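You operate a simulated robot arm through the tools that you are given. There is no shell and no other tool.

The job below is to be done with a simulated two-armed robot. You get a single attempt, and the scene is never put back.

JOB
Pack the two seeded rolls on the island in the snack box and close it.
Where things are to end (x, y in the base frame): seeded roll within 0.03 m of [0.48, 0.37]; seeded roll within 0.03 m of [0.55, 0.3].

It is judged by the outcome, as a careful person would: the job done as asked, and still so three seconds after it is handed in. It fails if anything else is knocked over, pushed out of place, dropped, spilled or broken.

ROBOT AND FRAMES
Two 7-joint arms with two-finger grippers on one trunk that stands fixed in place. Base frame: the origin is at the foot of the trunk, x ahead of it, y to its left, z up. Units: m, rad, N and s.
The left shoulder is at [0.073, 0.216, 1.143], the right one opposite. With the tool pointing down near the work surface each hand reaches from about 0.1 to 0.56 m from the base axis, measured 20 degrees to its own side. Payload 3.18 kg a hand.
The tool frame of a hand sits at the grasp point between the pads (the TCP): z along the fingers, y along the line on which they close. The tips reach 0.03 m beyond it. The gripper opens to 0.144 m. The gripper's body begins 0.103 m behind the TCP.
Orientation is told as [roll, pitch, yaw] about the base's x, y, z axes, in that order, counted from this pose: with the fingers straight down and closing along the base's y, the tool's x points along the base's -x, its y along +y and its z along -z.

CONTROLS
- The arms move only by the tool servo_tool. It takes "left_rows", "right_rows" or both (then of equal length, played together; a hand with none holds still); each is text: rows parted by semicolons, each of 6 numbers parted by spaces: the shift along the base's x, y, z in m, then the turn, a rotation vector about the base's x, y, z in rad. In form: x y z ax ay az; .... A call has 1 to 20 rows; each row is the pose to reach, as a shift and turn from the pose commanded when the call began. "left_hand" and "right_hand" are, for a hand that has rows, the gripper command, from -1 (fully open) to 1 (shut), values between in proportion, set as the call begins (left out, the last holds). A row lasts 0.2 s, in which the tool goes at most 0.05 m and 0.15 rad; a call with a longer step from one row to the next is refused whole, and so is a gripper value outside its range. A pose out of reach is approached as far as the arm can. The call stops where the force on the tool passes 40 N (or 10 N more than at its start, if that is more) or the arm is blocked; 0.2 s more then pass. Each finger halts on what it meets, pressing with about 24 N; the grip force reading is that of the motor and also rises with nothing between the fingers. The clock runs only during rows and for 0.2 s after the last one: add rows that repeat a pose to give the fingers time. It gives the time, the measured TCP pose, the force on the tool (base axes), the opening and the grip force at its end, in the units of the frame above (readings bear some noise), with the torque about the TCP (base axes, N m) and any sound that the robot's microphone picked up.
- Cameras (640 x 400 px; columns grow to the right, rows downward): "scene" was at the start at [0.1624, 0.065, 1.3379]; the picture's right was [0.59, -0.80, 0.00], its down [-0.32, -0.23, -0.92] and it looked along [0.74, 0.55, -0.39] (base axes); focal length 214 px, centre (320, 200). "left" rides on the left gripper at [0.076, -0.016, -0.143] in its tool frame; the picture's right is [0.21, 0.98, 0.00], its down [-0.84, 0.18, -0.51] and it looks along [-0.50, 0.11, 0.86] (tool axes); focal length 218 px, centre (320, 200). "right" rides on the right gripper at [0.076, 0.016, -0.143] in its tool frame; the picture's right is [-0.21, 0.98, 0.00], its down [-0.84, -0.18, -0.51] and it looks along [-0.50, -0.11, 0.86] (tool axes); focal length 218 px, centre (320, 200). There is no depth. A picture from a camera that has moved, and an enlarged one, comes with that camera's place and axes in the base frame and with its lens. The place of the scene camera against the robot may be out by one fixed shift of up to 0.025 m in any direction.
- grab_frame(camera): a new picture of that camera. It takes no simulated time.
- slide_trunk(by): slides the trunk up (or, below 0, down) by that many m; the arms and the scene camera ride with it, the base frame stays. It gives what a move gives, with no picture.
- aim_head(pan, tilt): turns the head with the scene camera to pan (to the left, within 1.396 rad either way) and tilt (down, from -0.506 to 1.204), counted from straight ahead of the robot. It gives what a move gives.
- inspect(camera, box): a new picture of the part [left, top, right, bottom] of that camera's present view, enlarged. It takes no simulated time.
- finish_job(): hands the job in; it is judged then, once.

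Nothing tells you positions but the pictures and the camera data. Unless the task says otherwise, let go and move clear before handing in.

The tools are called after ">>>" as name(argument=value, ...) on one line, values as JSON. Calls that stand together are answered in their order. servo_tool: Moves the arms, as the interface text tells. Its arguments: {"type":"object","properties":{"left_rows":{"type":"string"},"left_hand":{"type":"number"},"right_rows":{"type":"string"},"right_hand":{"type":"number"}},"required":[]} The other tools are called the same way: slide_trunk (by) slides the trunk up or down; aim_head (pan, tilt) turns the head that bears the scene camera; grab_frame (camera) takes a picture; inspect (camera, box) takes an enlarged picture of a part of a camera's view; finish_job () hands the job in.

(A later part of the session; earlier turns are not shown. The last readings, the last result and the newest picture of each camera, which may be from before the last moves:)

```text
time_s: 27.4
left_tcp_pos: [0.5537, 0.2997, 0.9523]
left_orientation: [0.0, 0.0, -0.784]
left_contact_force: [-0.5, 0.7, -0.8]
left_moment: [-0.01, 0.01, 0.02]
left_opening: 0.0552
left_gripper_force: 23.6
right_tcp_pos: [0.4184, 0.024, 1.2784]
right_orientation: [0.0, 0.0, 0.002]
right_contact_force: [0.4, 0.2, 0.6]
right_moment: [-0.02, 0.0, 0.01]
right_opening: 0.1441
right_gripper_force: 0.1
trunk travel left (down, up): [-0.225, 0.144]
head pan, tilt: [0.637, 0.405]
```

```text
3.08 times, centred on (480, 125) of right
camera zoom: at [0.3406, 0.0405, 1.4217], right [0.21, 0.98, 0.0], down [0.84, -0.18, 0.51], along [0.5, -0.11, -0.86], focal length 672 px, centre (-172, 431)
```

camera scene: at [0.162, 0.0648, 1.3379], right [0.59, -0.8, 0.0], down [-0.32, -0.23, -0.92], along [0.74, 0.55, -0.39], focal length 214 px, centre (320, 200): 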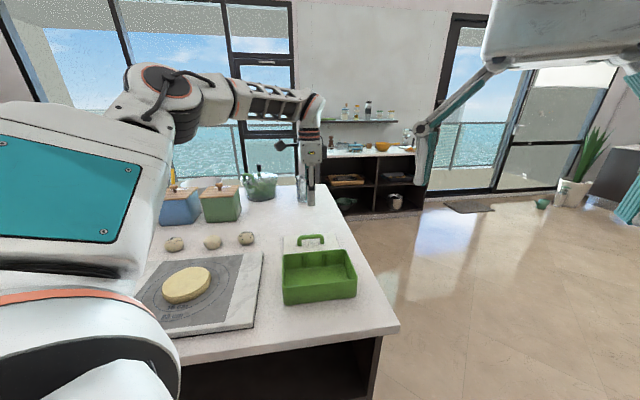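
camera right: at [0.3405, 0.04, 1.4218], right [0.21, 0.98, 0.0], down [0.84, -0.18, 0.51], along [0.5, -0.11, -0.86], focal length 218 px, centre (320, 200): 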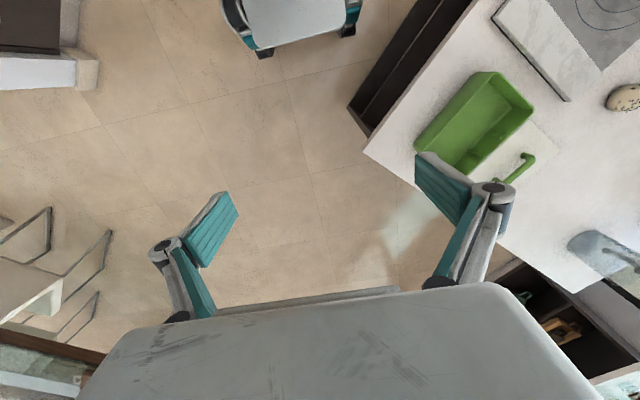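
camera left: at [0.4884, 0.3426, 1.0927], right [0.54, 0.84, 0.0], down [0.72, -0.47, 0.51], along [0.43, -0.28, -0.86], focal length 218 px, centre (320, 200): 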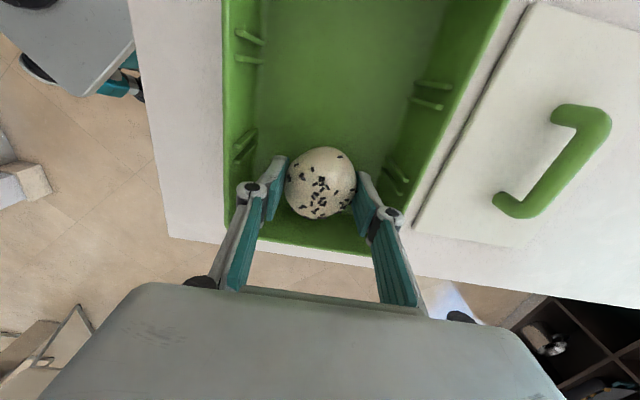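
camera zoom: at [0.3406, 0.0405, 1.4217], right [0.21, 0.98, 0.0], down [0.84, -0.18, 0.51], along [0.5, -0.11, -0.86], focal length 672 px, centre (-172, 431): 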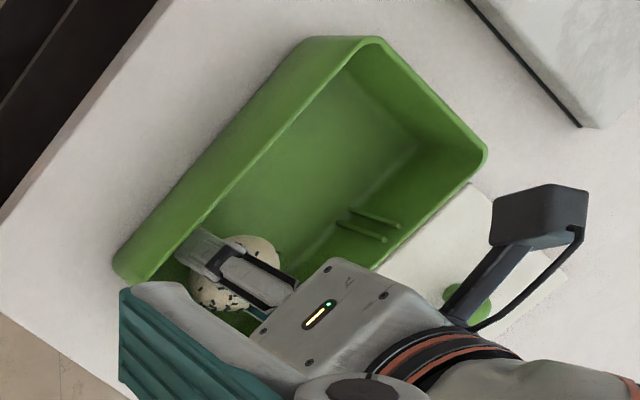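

Plenty of clearance on both sides. Lowering the last bit to the box floor.

>>> servo_tool(left_rows="0 0 -0.005 0 0 0; 0 0 -0.01 0 0 0; 0 0 -0.014 0 0 0; 0 0 -0.014 0 0 0")

```text
time_s: 28.4
left_tcp_pos: [0.5524, 0.2994, 0.9372]
left_orientation: [-0.002, 0.001, -0.786]
left_contact_force: [-0.8, 0.8, 2.3]
left_moment: [0.08, 0.0, 0.01]
left_opening: 0.055
left_gripper_force: 24.2
right_tcp_pos: [0.4176, 0.024, 1.2794]
right_orientation: [0.0, 0.0, 0.001]
right_contact_force: [0.4, -0.6, 1.1]
right_moment: [0.02, -0.02, -0.03]
right_opening: 0.144
right_gripper_force: 0.1
trunk travel left (down, up): [-0.225, 0.144]
head pan, tilt: [0.637, 0.405]
```

The roll just touches the floor (about 3 N). I'll open slightly and rise straight up.

>>> servo_tool(left_rows="0 0 0 0 0 0; 0 0 0 0 0 0; 0 0 0 0 0 0", left_hand=0.04)

>>> servo_tool(left_rows="0 0 0.02 0 0 0; 0 0 0.04 0 0 0; 0 0 0.08 0 0 0; 0 0 0.12 0 0 0; 0 0 0.16 0 0 0")

>>> grab_frame(camera="left")

>>> inspect(camera="scene", box=[240, 180, 400, 320])

```text
time_s: 29.2
left_tcp_pos: [0.5525, 0.2988, 0.9366]
left_orientation: [0.0, 0.001, -0.784]
left_contact_force: [1.1, -0.6, -0.5]
left_moment: [0.01, 0.02, 0.01]
left_opening: 0.0692
left_gripper_force: 0.1
right_tcp_pos: [0.4181, 0.0245, 1.2794]
right_orientation: [-0.001, 0.0, 0.0]
right_contact_force: [-0.7, -0.1, 0.0]
right_moment: [-0.01, 0.01, -0.01]
right_opening: 0.1442
right_gripper_force: 0.2
trunk travel left (down, up): [-0.225, 0.144]
head pan, tilt: [0.637, 0.405]
```

```text
time_s: 30.4
left_tcp_pos: [0.5514, 0.2996, 1.097]
left_orientation: [0.001, 0.0, -0.786]
left_contact_force: [0.2, 0.0, -0.6]
left_moment: [0.0, -0.01, 0.01]
left_opening: 0.0691
left_gripper_force: 0.1
right_tcp_pos: [0.4176, 0.0231, 1.2793]
right_orientation: [0.0, 0.0, 0.001]
right_contact_force: [-1.3, -1.2, -0.7]
right_moment: [0.02, 0.0, -0.03]
right_opening: 0.144
right_gripper_force: 0.1
trunk travel left (down, up): [-0.225, 0.144]
head pan, tilt: [0.637, 0.405]
```

```text
taken
camera left: at [0.4876, 0.3424, 1.2393], right [0.54, 0.84, 0.0], down [0.72, -0.47, 0.51], along [0.43, -0.28, -0.86], focal length 218 px, centre (320, 200)
```

left: 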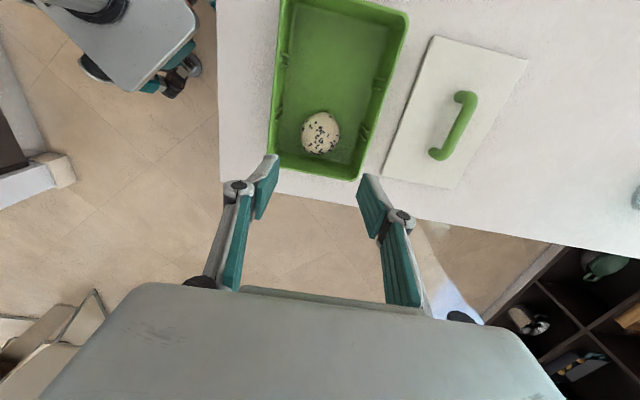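

```text
2.86 times, centred on (320, 250) of scene
camera zoom: at [0.1617, 0.0647, 1.338], right [0.59, -0.8, 0.0], down [-0.32, -0.23, -0.92], along [0.74, 0.55, -0.39], focal length 613 px, centre (320, 57)
```

zoom: 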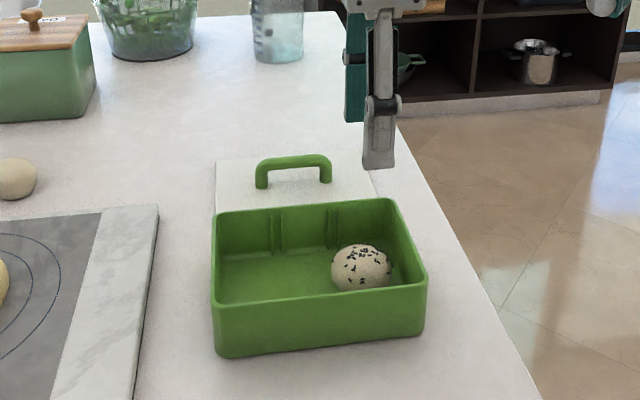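

The first roll rests at about (0.554, 0.299). Now I'll travel high to the far seeded roll near (0.353, 0.837), opening the fingers on the way.

>>> servo_tool(left_rows="-0.015 0.041 0.01 0 0 0; -0.03 0.082 0.02 0 0 0; -0.045 0.124 0.03 0 0 0; -0.061 0.165 0.03 0 0 0; -0.076 0.206 0.03 0 0 0; -0.091 0.247 0.03 0 0 0; -0.106 0.289 0.03 0 0 0; -0.121 0.33 0.03 0 0 0; -0.136 0.371 0.03 0 0 0; -0.152 0.412 0.03 0 0 0; -0.167 0.454 0.03 0 0 0; -0.182 0.495 0.03 0 0 0; -0.197 0.536 0.03 0 0 0; -0.197 0.536 0.03 0 0 0", left_hand=-0.35)

>>> grab_frame(camera="left")

>>> grab_frame(camera="scene")

```text
time_s: 33.4
left_tcp_pos: [0.3547, 0.8362, 1.1288]
left_orientation: [-0.001, 0.001, -0.785]
left_contact_force: [-0.1, -0.5, 0.2]
left_moment: [0.05, 0.0, -0.02]
left_opening: 0.0974
left_gripper_force: 0.0
right_tcp_pos: [0.4183, 0.0232, 1.2792]
right_orientation: [0.001, 0.0, 0.0]
right_contact_force: [0.1, -0.2, -0.1]
right_moment: [0.05, 0.03, 0.0]
right_opening: 0.1438
right_gripper_force: 0.0
trunk travel left (down, up): [-0.225, 0.144]
head pan, tilt: [0.637, 0.405]
```

```text
taken
camera left: at [0.2908, 0.8784, 1.2697], right [0.54, 0.84, 0.0], down [0.72, -0.47, 0.51], along [0.43, -0.28, -0.86], focal length 218 px, centre (320, 200)
```

left: 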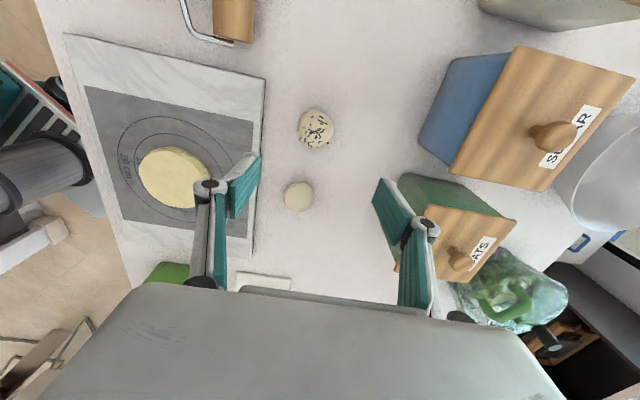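

```text
taken
camera scene: at [0.1621, 0.0641, 1.338], right [0.59, -0.8, 0.0], down [-0.32, -0.23, -0.92], along [0.74, 0.55, -0.39], focal length 214 px, centre (320, 200)
```

scene: 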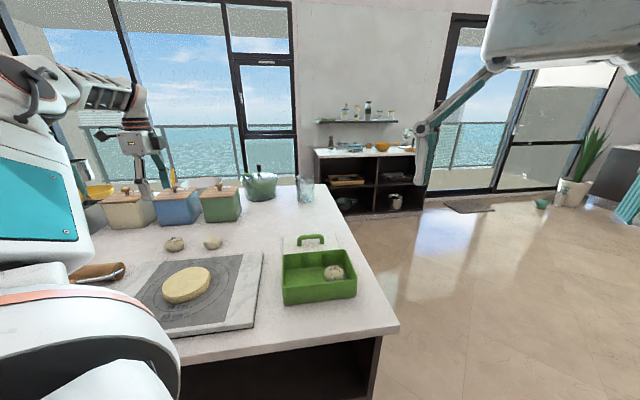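

The arm reaches it: the second seeded roll is at about (0.354, 0.831), between the fingers. I'll lower with a tiny correction.

>>> servo_tool(left_rows="0 -0.002 -0.04 0 0 0; 0 -0.004 -0.08 0 0 0; 0 -0.004 -0.11 0 0 0; 0 -0.004 -0.135 0 0 0; 0 -0.004 -0.15 0 0 0; 0 -0.004 -0.15 0 0 0")

>>> grab_frame(camera="left")

>>> inspect(camera="scene", box=[100, 170, 260, 280])

```text
time_s: 34.8
left_tcp_pos: [0.355, 0.8318, 0.9772]
left_orientation: [0.0, -0.001, -0.786]
left_contact_force: [-0.6, -0.6, -0.5]
left_moment: [0.04, 0.02, 0.02]
left_opening: 0.0976
left_gripper_force: 0.0
right_tcp_pos: [0.4188, 0.0246, 1.2791]
right_orientation: [0.001, 0.0, -0.001]
right_contact_force: [0.4, -0.6, 1.1]
right_moment: [-0.01, 0.0, 0.02]
right_opening: 0.1439
right_gripper_force: 0.0
trunk travel left (down, up): [-0.225, 0.144]
head pan, tilt: [0.637, 0.405]
```

```text
taken
camera left: at [0.2905, 0.8748, 1.1186], right [0.54, 0.84, 0.0], down [0.72, -0.47, 0.51], along [0.43, -0.28, -0.86], focal length 218 px, centre (320, 200)
```

left: 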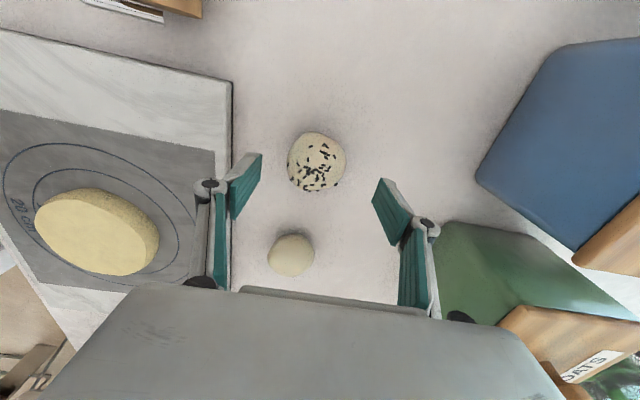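

```text
3.64 times, centred on (180, 225) of scene
camera zoom: at [0.1623, 0.0649, 1.3379], right [0.59, -0.8, 0.0], down [-0.32, -0.23, -0.92], along [0.74, 0.55, -0.39], focal length 780 px, centre (829, 109)
```

zoom: 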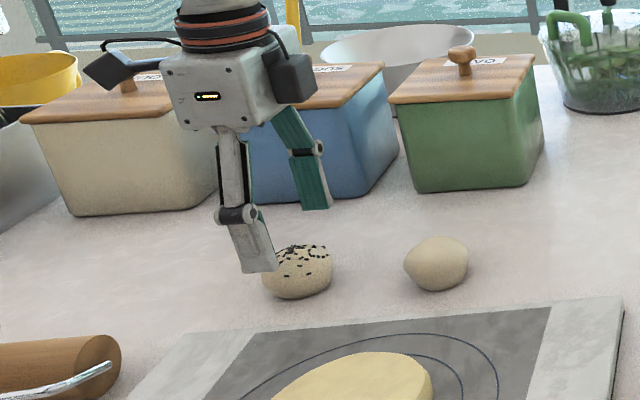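

Alignment is good, so I'll go down to grip height, close and test-lift.

>>> servo_tool(left_rows="0 -0.001 -0.015 0 0 0; 0 -0.002 -0.03 0 0 0; 0 -0.002 -0.038 0 0 0; 0 -0.002 -0.044 0 0 0; 0 -0.002 -0.044 0 0 0")

>>> grab_frame(camera="left")

>>> servo_tool(left_rows="0 0 0 0 0 0; 0 0 0 0 0 0; 0 0 0 0 0 0; 0 0 0 0 0 0", left_hand=1)

>>> servo_tool(left_rows="0 0 0.01 0 0 0; 0 0 0.02 0 0 0; 0 0 0.02 0 0 0")

>>> grab_frame(camera="left")

>>> inspect(camera="scene", box=[100, 170, 260, 280])

```text
time_s: 36.0
left_tcp_pos: [0.356, 0.8295, 0.9338]
left_orientation: [0.001, 0.001, -0.786]
left_contact_force: [0.7, 0.0, -0.5]
left_moment: [-0.01, 0.02, 0.04]
left_opening: 0.0972
left_gripper_force: 0.0
right_tcp_pos: [0.4179, 0.0251, 1.2802]
right_orientation: [0.001, 0.002, 0.001]
right_contact_force: [0.1, -1.0, -0.3]
right_moment: [0.04, 0.01, -0.01]
right_opening: 0.1443
right_gripper_force: 0.0
trunk travel left (down, up): [-0.225, 0.144]
head pan, tilt: [0.637, 0.405]
```

```text
taken
camera left: at [0.2909, 0.8724, 1.0747], right [0.54, 0.84, 0.0], down [0.72, -0.47, 0.51], along [0.43, -0.28, -0.86], focal length 218 px, centre (320, 200)
```

left: 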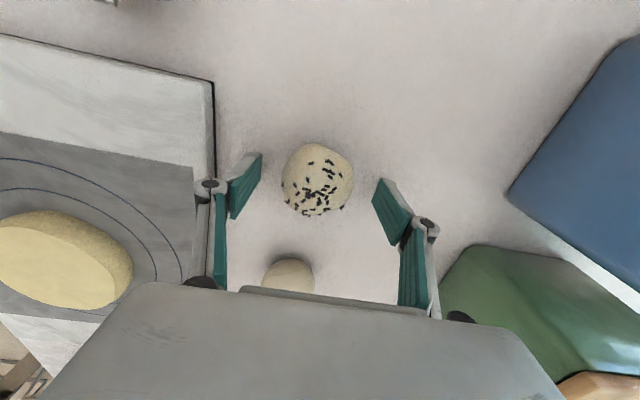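

```text
time_s: 37.0
left_tcp_pos: [0.3551, 0.8301, 0.9338]
left_orientation: [0.001, 0.0, -0.784]
left_contact_force: [0.8, -0.1, 0.2]
left_moment: [-0.01, -0.04, 0.01]
left_opening: 0.0557
left_gripper_force: 24.0
right_tcp_pos: [0.4174, 0.0241, 1.2795]
right_orientation: [0.001, 0.001, -0.001]
right_contact_force: [0.1, 0.5, 0.3]
right_moment: [-0.01, -0.02, 0.01]
right_opening: 0.1442
right_gripper_force: 0.1
trunk travel left (down, up): [-0.225, 0.144]
head pan, tilt: [0.637, 0.405]
```

```text
time_s: 37.8
left_tcp_pos: [0.3555, 0.8307, 0.9524]
left_orientation: [0.0, 0.001, -0.788]
left_contact_force: [-0.9, -0.2, -0.7]
left_moment: [-0.01, 0.01, -0.02]
left_opening: 0.0554
left_gripper_force: 23.7
right_tcp_pos: [0.4171, 0.0248, 1.2788]
right_orientation: [0.0, -0.001, 0.0]
right_contact_force: [0.4, 0.3, 0.2]
right_moment: [0.01, 0.01, 0.01]
right_opening: 0.1442
right_gripper_force: 0.1
trunk travel left (down, up): [-0.225, 0.144]
head pan, tilt: [0.637, 0.405]
```

```text
taken
camera left: at [0.2911, 0.8729, 1.0947], right [0.54, 0.84, 0.0], down [0.72, -0.47, 0.51], along [0.43, -0.28, -0.86], focal length 218 px, centre (320, 200)
```

left: 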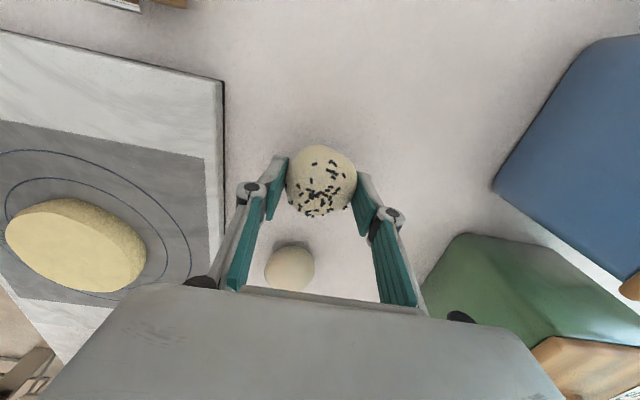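

```text
3.64 times, centred on (180, 225) of scene
camera zoom: at [0.1625, 0.0651, 1.3378], right [0.59, -0.8, 0.0], down [-0.32, -0.23, -0.92], along [0.74, 0.55, -0.39], focal length 780 px, centre (829, 109)
```

zoom: 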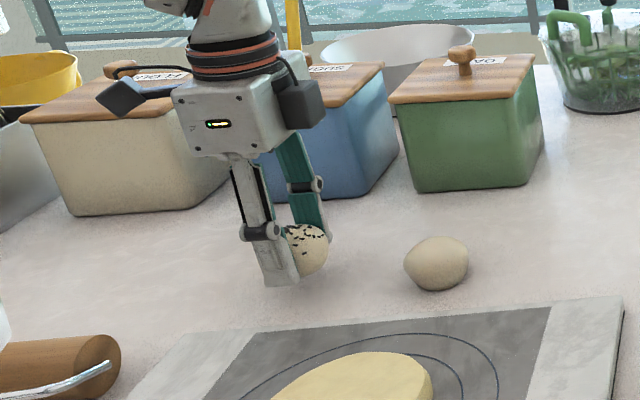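

The second seeded roll is held. I'll lift and carry it over the near slot at about (0.481, 0.370).

>>> servo_tool(left_rows="0 0 0.04 0 0 0; 0 0 0.08 0 0 0; 0 0 0.12 0 0 0; 0.011 -0.042 0.12 0 0 0; 0.023 -0.084 0.12 0 0 0; 0.034 -0.126 0.12 0 0 0; 0.046 -0.167 0.12 0 0 0; 0.057 -0.209 0.12 0 0 0; 0.068 -0.251 0.12 0 0 0; 0.08 -0.293 0.12 0 0 0; 0.091 -0.335 0.12 0 0 0; 0.103 -0.377 0.12 0 0 0; 0.114 -0.419 0.12 0 0 0; 0.126 -0.46 0.12 0 0 0; 0.126 -0.46 0.09 0 0 0; 0.126 -0.46 0.06 0 0 0; 0.126 -0.46 0.06 0 0 0")

>>> grab_frame(camera="left")

>>> inspect(camera="scene", box=[240, 180, 400, 320])

>>> inspect(camera="right", box=[340, 0, 640, 190])

```text
time_s: 41.4
left_tcp_pos: [0.4805, 0.3682, 1.013]
left_orientation: [0.0, 0.0, -0.786]
left_contact_force: [-0.4, -0.2, -0.1]
left_moment: [-0.03, -0.01, -0.02]
left_opening: 0.0558
left_gripper_force: 24.5
right_tcp_pos: [0.417, 0.0248, 1.2783]
right_orientation: [0.0, -0.001, 0.0]
right_contact_force: [0.3, -0.2, -1.1]
right_moment: [0.0, -0.03, -0.02]
right_opening: 0.1439
right_gripper_force: 0.3
trunk travel left (down, up): [-0.225, 0.144]
head pan, tilt: [0.637, 0.405]
```

```text
taken
camera left: at [0.4164, 0.4122, 1.1542], right [0.54, 0.84, 0.0], down [0.72, -0.47, 0.51], along [0.43, -0.28, -0.86], focal length 218 px, centre (320, 200)
```

left: 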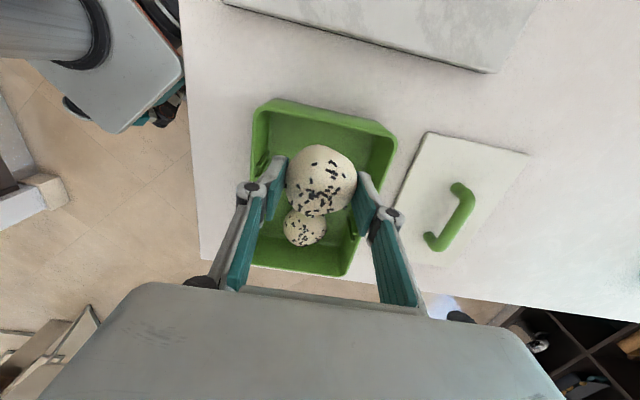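

```text
2.86 times, centred on (320, 250) of scene
camera zoom: at [0.1619, 0.0651, 1.338], right [0.59, -0.8, 0.0], down [-0.32, -0.23, -0.92], along [0.74, 0.55, -0.39], focal length 613 px, centre (320, 57)
```

zoom: 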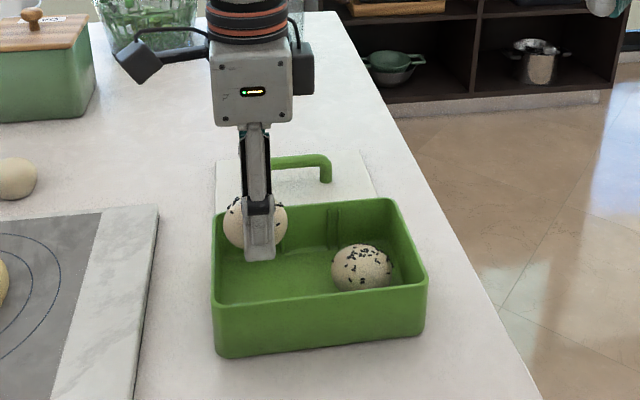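

```text
2.11 times, centred on (490, 95) of right
camera zoom: at [0.3399, 0.0405, 1.422], right [0.21, 0.98, 0.0], down [0.84, -0.18, 0.51], along [0.5, -0.11, -0.86], focal length 460 px, centre (-38, 421)
```

zoom: 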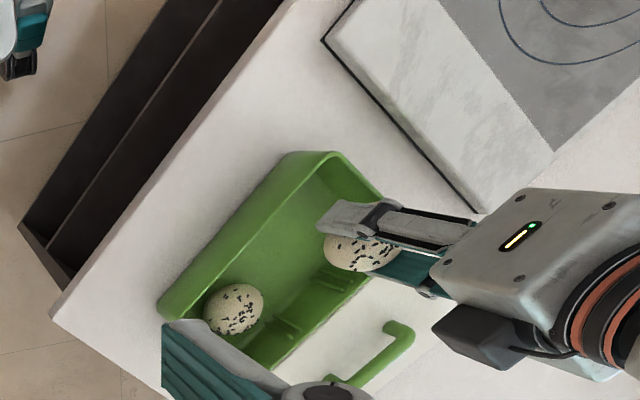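

It's centred over the near slot with clearance to the first roll. Lowering in stages.

>>> servo_tool(left_rows="0.001 0 -0.02 0 0 0; 0.001 0 -0.04 0 0 0; 0.001 0 -0.057 0 0 0; 0.001 0 -0.064 0 0 0; 0.001 0 -0.07 0 0 0; 0.001 0 -0.07 0 0 0")

>>> grab_frame(camera="left")

>>> inspect(camera="scene", box=[240, 180, 400, 320])

```text
time_s: 42.8
left_tcp_pos: [0.4819, 0.3696, 0.9432]
left_orientation: [0.0, 0.0, -0.785]
left_contact_force: [-0.8, 0.2, -0.9]
left_moment: [0.0, 0.02, 0.01]
left_opening: 0.0559
left_gripper_force: 24.2
right_tcp_pos: [0.4188, 0.0247, 1.2796]
right_orientation: [-0.001, 0.0, 0.0]
right_contact_force: [1.1, -0.3, -0.6]
right_moment: [0.02, 0.01, 0.07]
right_opening: 0.1438
right_gripper_force: 0.0
trunk travel left (down, up): [-0.225, 0.144]
head pan, tilt: [0.637, 0.405]
```

```text
taken
camera left: at [0.4174, 0.4124, 1.0848], right [0.54, 0.84, 0.0], down [0.72, -0.47, 0.51], along [0.43, -0.28, -0.86], focal length 218 px, centre (320, 200)
```

left: 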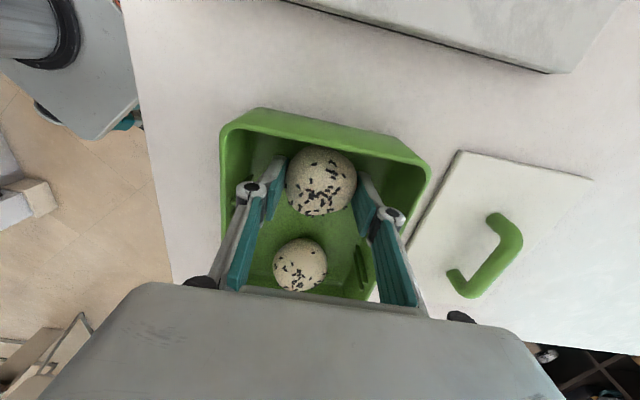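

```text
2.86 times, centred on (320, 250) of scene
camera zoom: at [0.1622, 0.0649, 1.3379], right [0.59, -0.8, 0.0], down [-0.32, -0.23, -0.92], along [0.74, 0.55, -0.39], focal length 613 px, centre (320, 57)
```

zoom: 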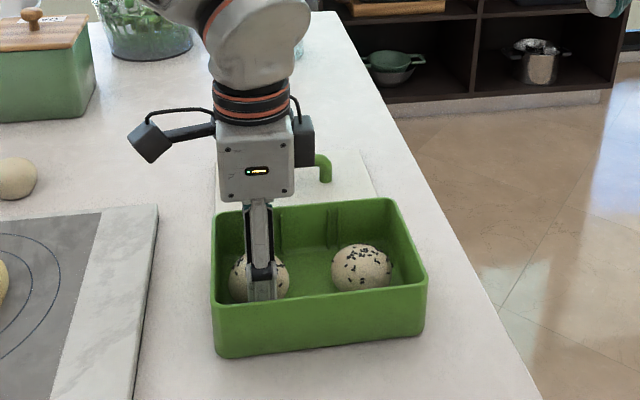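

>>> servo_tool(left_rows="0.001 0.001 -0.002 0 0 0; 0.001 0.001 -0.005 0 0 0; 0.001 0.001 -0.005 0 0 0")

```text
time_s: 43.6
left_tcp_pos: [0.484, 0.3712, 0.9379]
left_orientation: [0.001, -0.001, -0.787]
left_contact_force: [0.1, 0.4, -0.2]
left_moment: [0.0, 0.01, -0.04]
left_opening: 0.0558
left_gripper_force: 24.4
right_tcp_pos: [0.4173, 0.0245, 1.2785]
right_orientation: [0.0, -0.001, -0.001]
right_contact_force: [0.2, 0.3, 0.4]
right_moment: [0.02, -0.03, 0.02]
right_opening: 0.1438
right_gripper_force: 0.1
trunk travel left (down, up): [-0.225, 0.144]
head pan, tilt: [0.637, 0.405]
```

The roll is at floor height with almost no load on the tool. Releasing it and rising straight up.

>>> servo_tool(left_rows="0 0 0 0 0 0; 0 0 0 0 0 0; 0 0 0 0 0 0", left_hand=0.04)

>>> servo_tool(left_rows="0 0 0.02 0 0 0; 0 0 0.04 0 0 0; 0 0 0.08 0 0 0; 0 0 0.12 0 0 0; 0 0 0.16 0 0 0")

>>> grab_frame(camera="left")

>>> inspect(camera="scene", box=[240, 180, 400, 320])

>>> inspect(camera="right", box=[340, 0, 640, 190])

```text
time_s: 44.4
left_tcp_pos: [0.4837, 0.3703, 0.9374]
left_orientation: [-0.001, 0.001, -0.786]
left_contact_force: [-0.5, 0.0, 0.8]
left_moment: [0.01, -0.02, 0.03]
left_opening: 0.0689
left_gripper_force: 0.1
right_tcp_pos: [0.4177, 0.0242, 1.2789]
right_orientation: [0.0, 0.001, 0.001]
right_contact_force: [0.2, -0.4, 0.4]
right_moment: [-0.03, 0.04, 0.01]
right_opening: 0.144
right_gripper_force: 0.0
trunk travel left (down, up): [-0.225, 0.144]
head pan, tilt: [0.637, 0.405]
```

```text
time_s: 45.6
left_tcp_pos: [0.4802, 0.3703, 1.0975]
left_orientation: [-0.001, -0.001, -0.784]
left_contact_force: [-0.2, 0.3, 0.6]
left_moment: [-0.01, -0.04, -0.01]
left_opening: 0.0688
left_gripper_force: 0.0
right_tcp_pos: [0.4162, 0.0244, 1.2797]
right_orientation: [0.001, -0.001, -0.001]
right_contact_force: [0.2, -0.7, 0.4]
right_moment: [0.02, -0.03, 0.0]
right_opening: 0.144
right_gripper_force: 0.1
trunk travel left (down, up): [-0.225, 0.144]
head pan, tilt: [0.637, 0.405]
```

```text
taken
camera left: at [0.4168, 0.4131, 1.24], right [0.54, 0.84, 0.0], down [0.72, -0.47, 0.51], along [0.43, -0.28, -0.86], focal length 218 px, centre (320, 200)
```

left: 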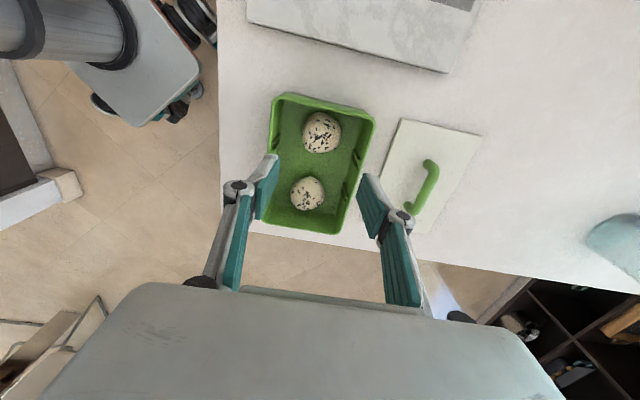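

```text
2.86 times, centred on (320, 250) of scene
camera zoom: at [0.1615, 0.0646, 1.3381], right [0.59, -0.8, 0.0], down [-0.32, -0.23, -0.92], along [0.74, 0.55, -0.39], focal length 613 px, centre (320, 57)
```

zoom: 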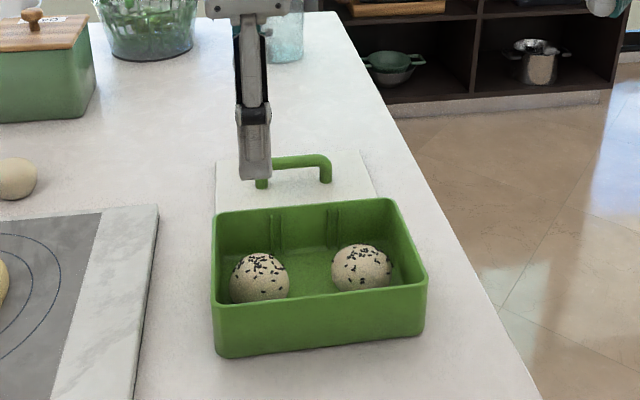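

```text
2.11 times, centred on (490, 95) of right
camera zoom: at [0.3395, 0.04, 1.4221], right [0.21, 0.98, 0.0], down [0.84, -0.18, 0.51], along [0.5, -0.11, -0.86], focal length 460 px, centre (-38, 421)
```

zoom: 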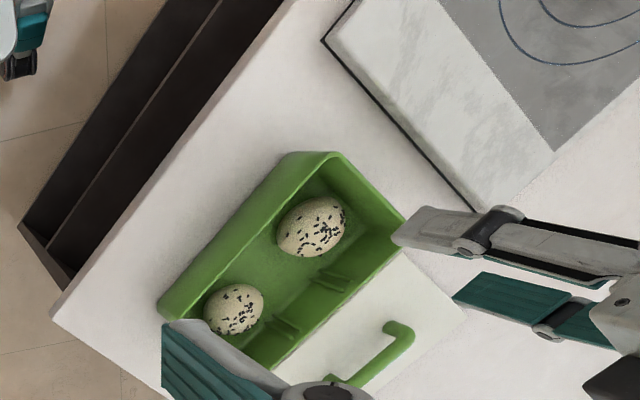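

Both rolls sit in the box at about (0.481, 0.370) and (0.553, 0.299), and the box hasn't moved. Next I'll pick the lid up again by its handle.

>>> servo_tool(left_rows="0.032 0.017 0 0 0 0; 0.064 0.034 0 0 0 0; 0.096 0.052 0 0 0 0; 0.128 0.069 0 0 0 0; 0.161 0.086 0 0 0 0; 0.161 0.086 -0.04 0 0 0; 0.161 0.086 -0.08 0 0 0; 0.161 0.086 -0.11 0 0 0; 0.161 0.086 -0.11 0 0 0", left_hand=0.1)

>>> grab_frame(camera="left")

>>> inspect(camera="scene", box=[240, 180, 400, 320])

```text
time_s: 47.6
left_tcp_pos: [0.644, 0.4568, 0.9902]
left_orientation: [0.0, 0.0, -0.785]
left_contact_force: [-0.3, -0.1, 1.1]
left_moment: [-0.02, 0.02, 0.0]
left_opening: 0.0648
left_gripper_force: 0.0
right_tcp_pos: [0.4172, 0.0233, 1.2795]
right_orientation: [-0.001, 0.0, -0.001]
right_contact_force: [-0.4, 0.2, -0.6]
right_moment: [0.02, 0.0, 0.02]
right_opening: 0.1439
right_gripper_force: 0.0
trunk travel left (down, up): [-0.225, 0.144]
head pan, tilt: [0.637, 0.405]
```

```text
taken
camera left: at [0.5792, 0.4996, 1.1311], right [0.54, 0.84, 0.0], down [0.72, -0.47, 0.51], along [0.43, -0.28, -0.86], focal length 218 px, centre (320, 200)
```

left: 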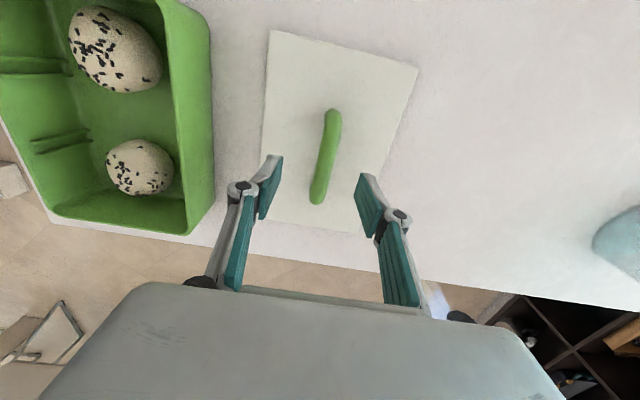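

```text
2.86 times, centred on (320, 250) of scene
camera zoom: at [0.1621, 0.0649, 1.338], right [0.59, -0.8, 0.0], down [-0.32, -0.23, -0.92], along [0.74, 0.55, -0.39], focal length 613 px, centre (320, 57)
```

zoom: 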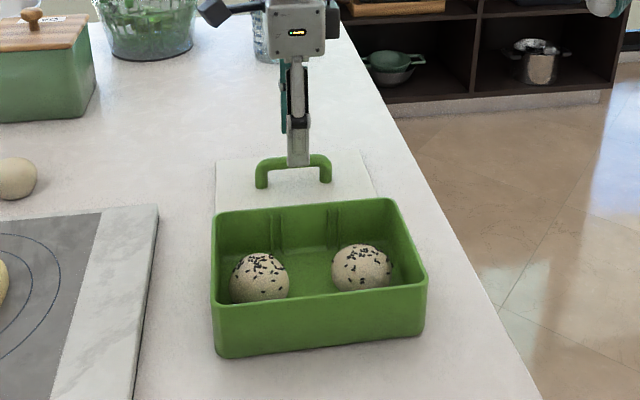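

>>> servo_tool(left_rows="-0.001 0 -0.02 0 0 0; -0.001 0 -0.036 0 0 0; -0.001 0 -0.048 0 0 0; -0.001 0 -0.048 0 0 0")

>>> grab_frame(camera="left")

```text
time_s: 48.6
left_tcp_pos: [0.6432, 0.4565, 0.9407]
left_orientation: [0.001, 0.0, -0.787]
left_contact_force: [-0.6, 0.0, 0.4]
left_moment: [0.02, 0.02, -0.01]
left_opening: 0.0647
left_gripper_force: 0.1
right_tcp_pos: [0.4174, 0.0241, 1.2794]
right_orientation: [0.001, 0.001, 0.0]
right_contact_force: [-0.1, -0.5, 0.3]
right_moment: [0.02, -0.02, -0.04]
right_opening: 0.1441
right_gripper_force: 0.0
trunk travel left (down, up): [-0.225, 0.144]
head pan, tilt: [0.637, 0.405]
```

```text
taken
camera left: at [0.5787, 0.4991, 1.0823], right [0.54, 0.84, 0.0], down [0.72, -0.47, 0.51], along [0.43, -0.28, -0.86], focal length 218 px, centre (320, 200)
```

left: 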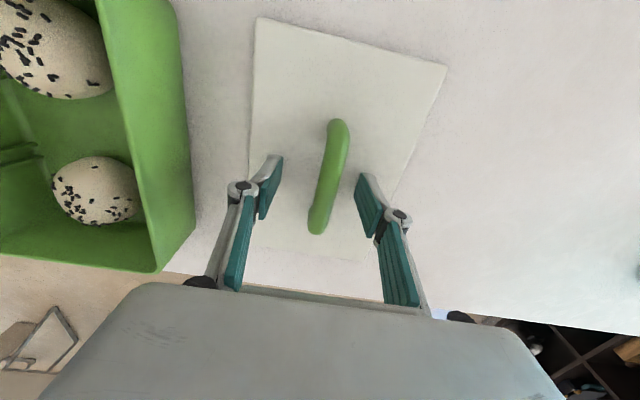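

The bar sits about 4 mm to one side of centre. I'll shift the hand to centre it before closing, so the lid isn't dragged.

>>> servo_tool(left_rows="0.003 0.003 0 0 0 0; 0.003 0.003 0 0 0 0")

>>> grab_frame(camera="left")

>>> servo_tool(left_rows="0 0 0 0 0 0; 0 0 0 0 0 0; 0 0 0 0 0 0; 0 0 0 0 0 0", left_hand=1)

>>> grab_frame(camera="left")

```text
time_s: 49.2
left_tcp_pos: [0.6465, 0.4598, 0.9407]
left_orientation: [0.001, 0.0, -0.784]
left_contact_force: [-1.0, 0.9, 0.2]
left_moment: [-0.04, 0.04, -0.01]
left_opening: 0.0651
left_gripper_force: 0.1
right_tcp_pos: [0.4168, 0.0239, 1.2788]
right_orientation: [-0.001, 0.001, 0.0]
right_contact_force: [0.8, 0.6, 0.1]
right_moment: [0.01, 0.0, -0.01]
right_opening: 0.1439
right_gripper_force: 0.0
trunk travel left (down, up): [-0.225, 0.144]
head pan, tilt: [0.637, 0.405]
```

```text
taken
camera left: at [0.5819, 0.5023, 1.0823], right [0.54, 0.84, 0.0], down [0.72, -0.47, 0.51], along [0.43, -0.28, -0.86], focal length 218 px, centre (320, 200)
```

left: 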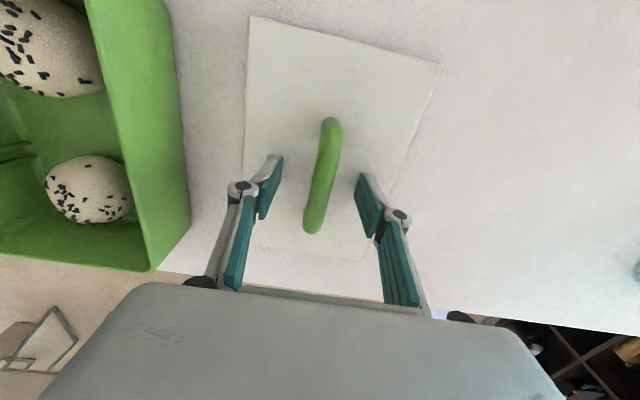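

```text
time_s: 50.2
left_tcp_pos: [0.6478, 0.4593, 0.9395]
left_orientation: [0.001, 0.0, -0.785]
left_contact_force: [0.5, -0.4, 0.0]
left_moment: [-0.01, -0.01, 0.03]
left_opening: 0.0137
left_gripper_force: 24.6
right_tcp_pos: [0.4178, 0.0244, 1.2789]
right_orientation: [-0.002, -0.001, 0.0]
right_contact_force: [0.8, -0.1, -0.7]
right_moment: [0.0, 0.01, 0.0]
right_opening: 0.1442
right_gripper_force: 0.0
trunk travel left (down, up): [-0.225, 0.144]
head pan, tilt: [0.637, 0.405]
```

```text
taken
camera left: at [0.582, 0.5023, 1.082], right [0.54, 0.84, 0.0], down [0.72, -0.47, 0.51], along [0.43, -0.28, -0.86], focal length 218 px, centre (320, 200)
```

left: 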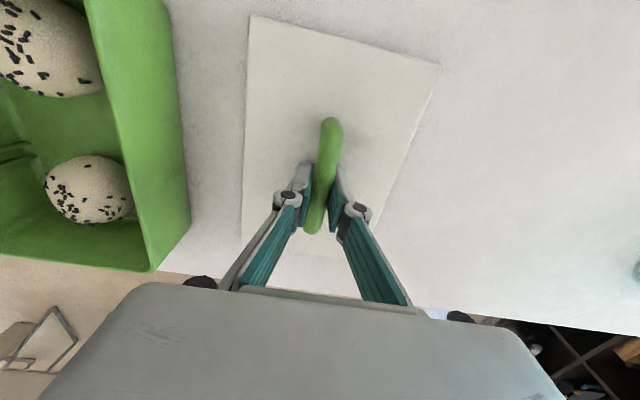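

The lid sits in the grip just as it did before. I'll lift it, bring it back over the box to the original spot (TCP 0.518, 0.333) and hover 2 cm above seating.

>>> servo_tool(left_rows="0 0 0.015 0 0 0; 0 0 0.04 0 0 0; 0 0 0.08 0 0 0; 0 0 0.115 0 0 0; -0.025 -0.025 0.115 0 0 0; -0.05 -0.05 0.115 0 0 0; -0.075 -0.075 0.115 0 0 0; -0.1 -0.1 0.115 0 0 0; -0.128 -0.1265 0.115 0 0 0; -0.128 -0.1265 0.1 0 0 0; -0.128 -0.1265 0.085 0 0 0; -0.128 -0.1265 0.085 0 0 0")

>>> grab_frame(camera="left")

>>> inspect(camera="scene", box=[240, 180, 400, 320])

>>> inspect(camera="right", box=[340, 0, 640, 190])

```text
time_s: 52.8
left_tcp_pos: [0.5166, 0.334, 1.0248]
left_orientation: [-0.002, -0.001, -0.785]
left_contact_force: [0.1, -0.4, -0.1]
left_moment: [0.0, 0.0, -0.01]
left_opening: 0.0141
left_gripper_force: 24.2
right_tcp_pos: [0.4178, 0.025, 1.2787]
right_orientation: [0.002, 0.0, 0.001]
right_contact_force: [0.4, 0.2, -0.3]
right_moment: [-0.02, -0.01, -0.03]
right_opening: 0.1439
right_gripper_force: 0.0
trunk travel left (down, up): [-0.225, 0.144]
head pan, tilt: [0.637, 0.405]
```

```text
taken
camera left: at [0.4531, 0.3761, 1.1669], right [0.54, 0.84, 0.0], down [0.72, -0.47, 0.51], along [0.43, -0.28, -0.86], focal length 218 px, centre (320, 200)
```

left: 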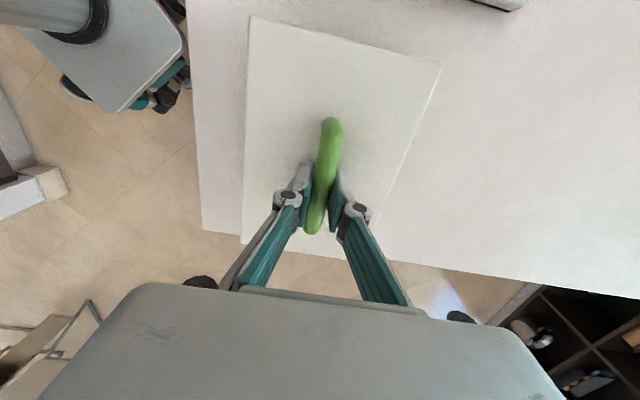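

```text
2.86 times, centred on (320, 250) of scene
camera zoom: at [0.1625, 0.0652, 1.3379], right [0.59, -0.8, 0.0], down [-0.32, -0.23, -0.92], along [0.74, 0.55, -0.39], focal length 613 px, centre (320, 57)
```

zoom: 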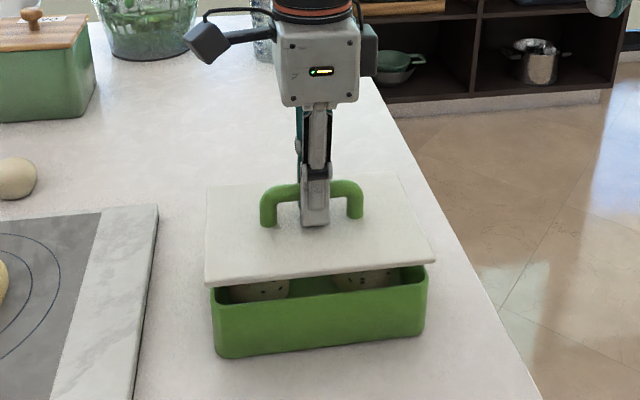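

```text
2.11 times, centred on (490, 95) of right
camera zoom: at [0.3406, 0.0406, 1.4217], right [0.21, 0.98, 0.0], down [0.84, -0.18, 0.51], along [0.5, -0.11, -0.86], focal length 460 px, centre (-38, 421)
```

zoom: 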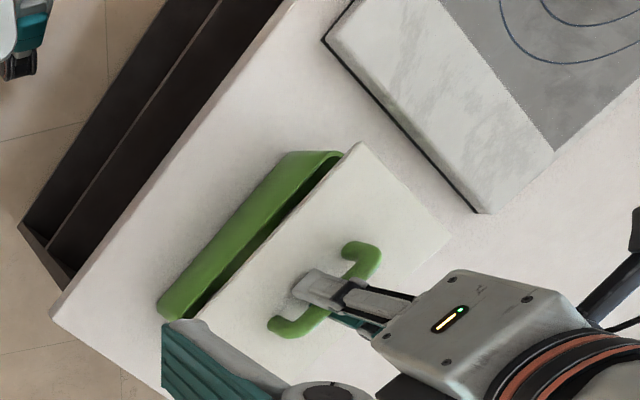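

The lid hovers squarely above the box. Lowering gently to seat it, watching the force.

>>> servo_tool(left_rows="0.0005 0 -0.005 0 0 0; 0.0005 0 -0.01 0 0 0; 0.0005 0 -0.014 0 0 0; 0.0005 0 -0.018 0 0 0; 0.0005 0 -0.018 0 0 0")

>>> inspect(camera="scene", box=[240, 180, 400, 320])

>>> inspect(camera="right", box=[340, 0, 640, 190])

```text
time_s: 54.0
left_tcp_pos: [0.5185, 0.3335, 1.0075]
left_orientation: [0.001, -0.002, -0.785]
left_contact_force: [0.7, -0.5, -1.0]
left_moment: [-0.03, -0.02, -0.01]
left_opening: 0.0139
left_gripper_force: 24.1
right_tcp_pos: [0.4174, 0.024, 1.2792]
right_orientation: [0.0, 0.0, 0.0]
right_contact_force: [0.0, -0.2, 0.1]
right_moment: [-0.01, 0.01, -0.01]
right_opening: 0.144
right_gripper_force: 0.1
trunk travel left (down, up): [-0.225, 0.144]
head pan, tilt: [0.637, 0.405]
```

```text
2.86 times, centred on (320, 250) of scene
camera zoom: at [0.1623, 0.065, 1.3379], right [0.59, -0.8, 0.0], down [-0.32, -0.23, -0.92], along [0.74, 0.55, -0.39], focal length 613 px, centre (320, 57)
```

zoom: 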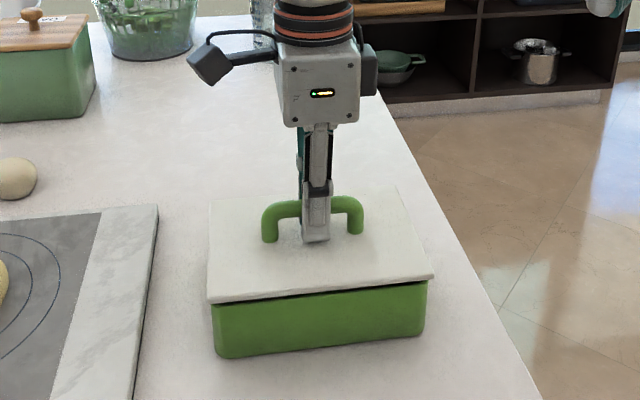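

```text
2.11 times, centred on (490, 95) of right
camera zoom: at [0.3404, 0.0404, 1.4217], right [0.21, 0.98, 0.0], down [0.84, -0.18, 0.51], along [0.5, -0.11, -0.86], focal length 460 px, centre (-38, 421)
```

zoom: 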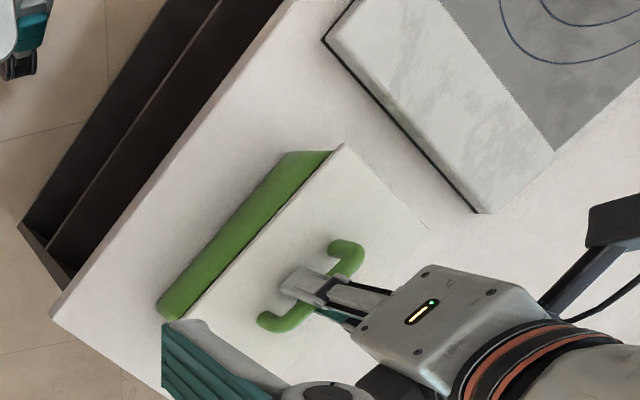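

>>> servo_tool(left_rows="0 0 -0.002 0 0 0; 0 0 -0.004 0 0 0; 0 0 -0.004 0 0 0")

>>> inspect(camera="scene", box=[240, 180, 400, 320])

>>> inspect(camera="right", box=[340, 0, 640, 190])

```text
time_s: 54.8
left_tcp_pos: [0.5189, 0.3332, 1.0018]
left_orientation: [0.0, 0.0, -0.787]
left_contact_force: [0.5, -1.0, 0.0]
left_moment: [-0.01, -0.01, -0.04]
left_opening: 0.0137
left_gripper_force: 23.9
right_tcp_pos: [0.4179, 0.0249, 1.2787]
right_orientation: [0.0, 0.0, 0.0]
right_contact_force: [0.8, 0.2, -1.1]
right_moment: [-0.01, 0.0, 0.0]
right_opening: 0.1438
right_gripper_force: 0.1
trunk travel left (down, up): [-0.225, 0.144]
head pan, tilt: [0.637, 0.405]
```

```text
2.86 times, centred on (320, 250) of scene
camera zoom: at [0.1624, 0.065, 1.3379], right [0.59, -0.8, 0.0], down [-0.32, -0.23, -0.92], along [0.74, 0.55, -0.39], focal length 613 px, centre (320, 57)
```

zoom: 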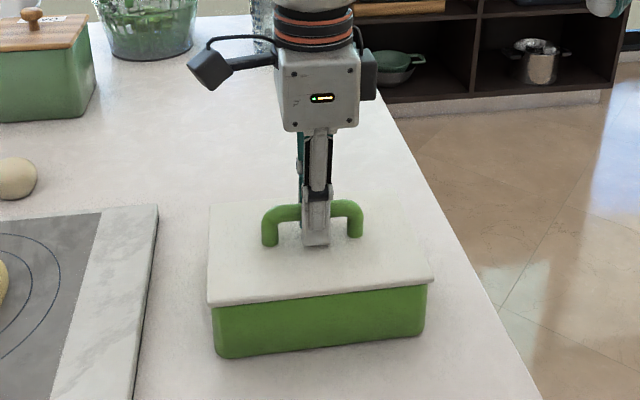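

```text
2.11 times, centred on (490, 95) of right
camera zoom: at [0.3405, 0.0404, 1.4217], right [0.21, 0.98, 0.0], down [0.84, -0.18, 0.51], along [0.5, -0.11, -0.86], focal length 460 px, centre (-38, 421)
```

zoom: 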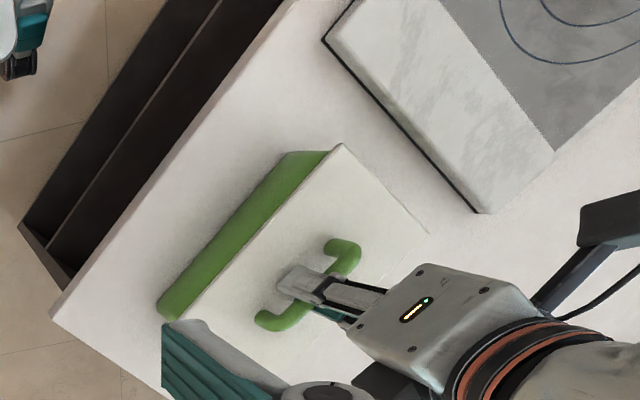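

The lid is back in place with the gap gone. I'll press lightly so it is fully seated, and listen for a snap.

>>> servo_tool(left_rows="0 0 -0.001 0 0 0; 0 0 -0.002 0 0 0; 0 0 -0.003 0 0 0; 0 0 -0.003 0 0 0")

```text
time_s: 55.8
left_tcp_pos: [0.5182, 0.3325, 1.0032]
left_orientation: [0.004, -0.003, -0.786]
left_contact_force: [-3.1, 0.7, 21.2]
left_moment: [0.05, 0.08, 0.04]
left_opening: 0.0138
left_gripper_force: 24.0
right_tcp_pos: [0.4165, 0.0233, 1.28]
right_orientation: [-0.001, -0.002, 0.001]
right_contact_force: [-1.2, 0.3, -0.4]
right_moment: [0.01, -0.03, 0.01]
right_opening: 0.1441
right_gripper_force: 0.1
trunk travel left (down, up): [-0.225, 0.144]
head pan, tilt: [0.637, 0.405]
heard: snap
```

It snapped and the lid is seated. I'll relieve the pressure, open, and rise clear.

>>> servo_tool(left_rows="0 0 0.003 0 0 0; 0 0 0.003 0 0 0")

>>> servo_tool(left_rows="0 0 0 0 0 0; 0 0 0 0 0 0; 0 0 0 0 0 0", left_hand=0.4)

>>> servo_tool(left_rows="0 0 0.02 0 0 0; 0 0 0.05 0 0 0; 0 0 0.09 0 0 0; 0 0 0.13 0 0 0; 0 0 0.16 0 0 0")

>>> grab_frame(camera="left")

>>> inspect(camera="scene", box=[240, 180, 400, 320])

>>> inspect(camera="right", box=[340, 0, 640, 190])

```text
time_s: 56.4
left_tcp_pos: [0.5187, 0.3322, 1.0016]
left_orientation: [0.001, 0.0, -0.786]
left_contact_force: [-0.1, -2.3, 7.0]
left_moment: [-0.16, -0.13, 0.01]
left_opening: 0.0139
left_gripper_force: 23.7
right_tcp_pos: [0.4191, 0.0231, 1.2786]
right_orientation: [-0.002, 0.0, -0.001]
right_contact_force: [0.5, 0.4, -0.1]
right_moment: [-0.02, 0.01, -0.02]
right_opening: 0.1442
right_gripper_force: 0.1
trunk travel left (down, up): [-0.225, 0.144]
head pan, tilt: [0.637, 0.405]
```

```text
time_s: 57.2
left_tcp_pos: [0.519, 0.3337, 1.003]
left_orientation: [0.001, -0.001, -0.786]
left_contact_force: [-0.9, 1.0, 0.0]
left_moment: [-0.02, 0.04, 0.0]
left_opening: 0.0431
left_gripper_force: 0.1
right_tcp_pos: [0.4185, 0.0245, 1.2789]
right_orientation: [-0.002, 0.0, 0.0]
right_contact_force: [0.1, -0.1, -0.1]
right_moment: [-0.02, 0.03, -0.01]
right_opening: 0.144
right_gripper_force: 0.1
trunk travel left (down, up): [-0.225, 0.144]
head pan, tilt: [0.637, 0.405]
```

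```text
time_s: 58.4
left_tcp_pos: [0.5172, 0.3337, 1.1639]
left_orientation: [0.001, -0.001, -0.783]
left_contact_force: [-0.3, 0.8, -0.1]
left_moment: [-0.01, -0.01, -0.03]
left_opening: 0.0434
left_gripper_force: 0.1
right_tcp_pos: [0.4178, 0.0232, 1.2785]
right_orientation: [0.0, 0.0, 0.001]
right_contact_force: [-0.4, -0.1, 0.3]
right_moment: [0.01, -0.03, 0.0]
right_opening: 0.1439
right_gripper_force: 0.1
trunk travel left (down, up): [-0.225, 0.144]
head pan, tilt: [0.637, 0.405]
```

```text
taken
camera left: at [0.454, 0.3763, 1.3048], right [0.54, 0.84, 0.0], down [0.72, -0.47, 0.51], along [0.43, -0.28, -0.86], focal length 218 px, centre (320, 200)
```

left: 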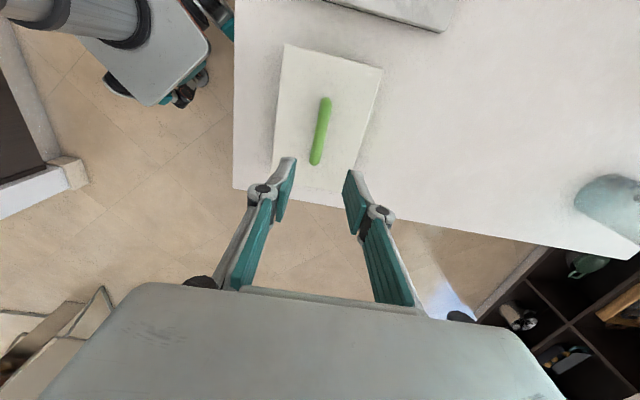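

```text
2.86 times, centred on (320, 250) of scene
camera zoom: at [0.1621, 0.0649, 1.3379], right [0.59, -0.8, 0.0], down [-0.32, -0.23, -0.92], along [0.74, 0.55, -0.39], focal length 613 px, centre (320, 57)
```

zoom: 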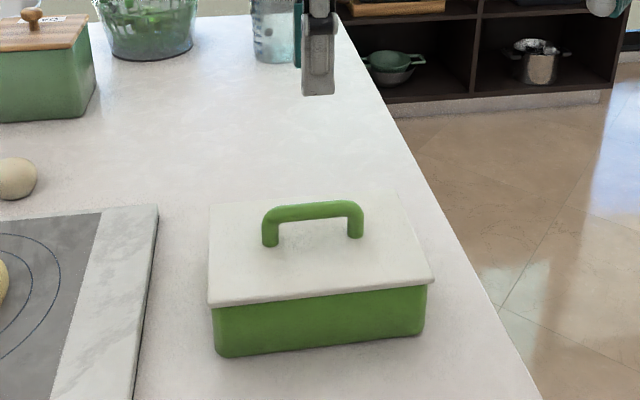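

```text
2.11 times, centred on (490, 95) of right
camera zoom: at [0.3402, 0.0403, 1.4218], right [0.21, 0.98, 0.0], down [0.84, -0.18, 0.51], along [0.5, -0.11, -0.86], focal length 460 px, centre (-38, 421)
```

zoom: 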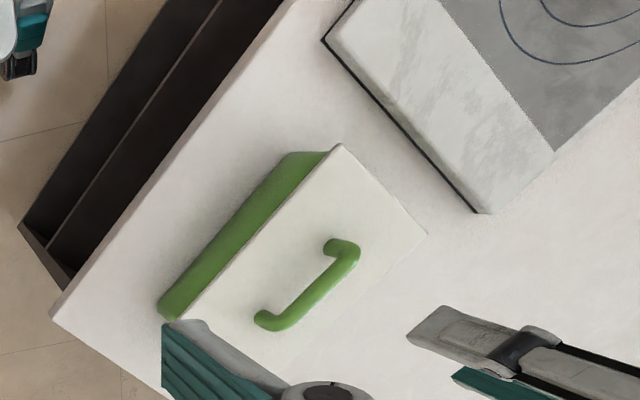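

The lid looks exactly as at the start: level, closed and lined up. One last look at the whole scene.

>>> servo_tool(left_rows="0 0.03 0.03 0 0 0; 0 0.06 0.06 0 0 0; 0 0.09 0.09 0 0 0; 0 0.09 0.09 0 0 0", left_hand=-1)

>>> grab_frame(camera="scene")

```text
time_s: 59.4
left_tcp_pos: [0.5185, 0.4228, 1.2537]
left_orientation: [-0.001, 0.0, -0.787]
left_contact_force: [0.0, 0.0, 0.0]
left_moment: [-0.01, 0.01, -0.01]
left_opening: 0.1438
left_gripper_force: 0.0
right_tcp_pos: [0.4185, 0.024, 1.2785]
right_orientation: [0.0, -0.001, 0.0]
right_contact_force: [0.2, -1.0, 0.4]
right_moment: [0.03, -0.03, 0.01]
right_opening: 0.1439
right_gripper_force: 0.1
trunk travel left (down, up): [-0.225, 0.144]
head pan, tilt: [0.637, 0.405]
```

```text
taken
camera scene: at [0.1627, 0.0648, 1.3378], right [0.59, -0.8, 0.0], down [-0.32, -0.23, -0.92], along [0.74, 0.55, -0.39], focal length 214 px, centre (320, 200)
```

scene: 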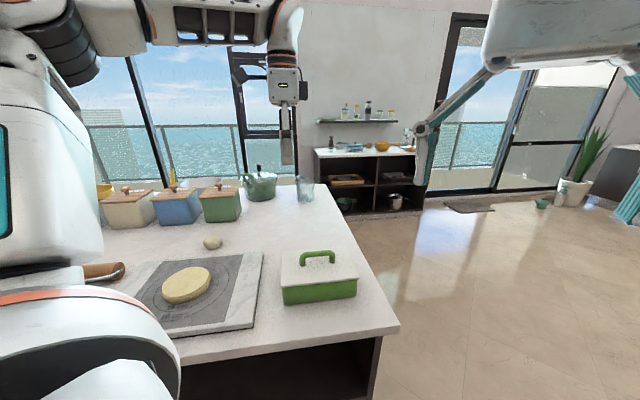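

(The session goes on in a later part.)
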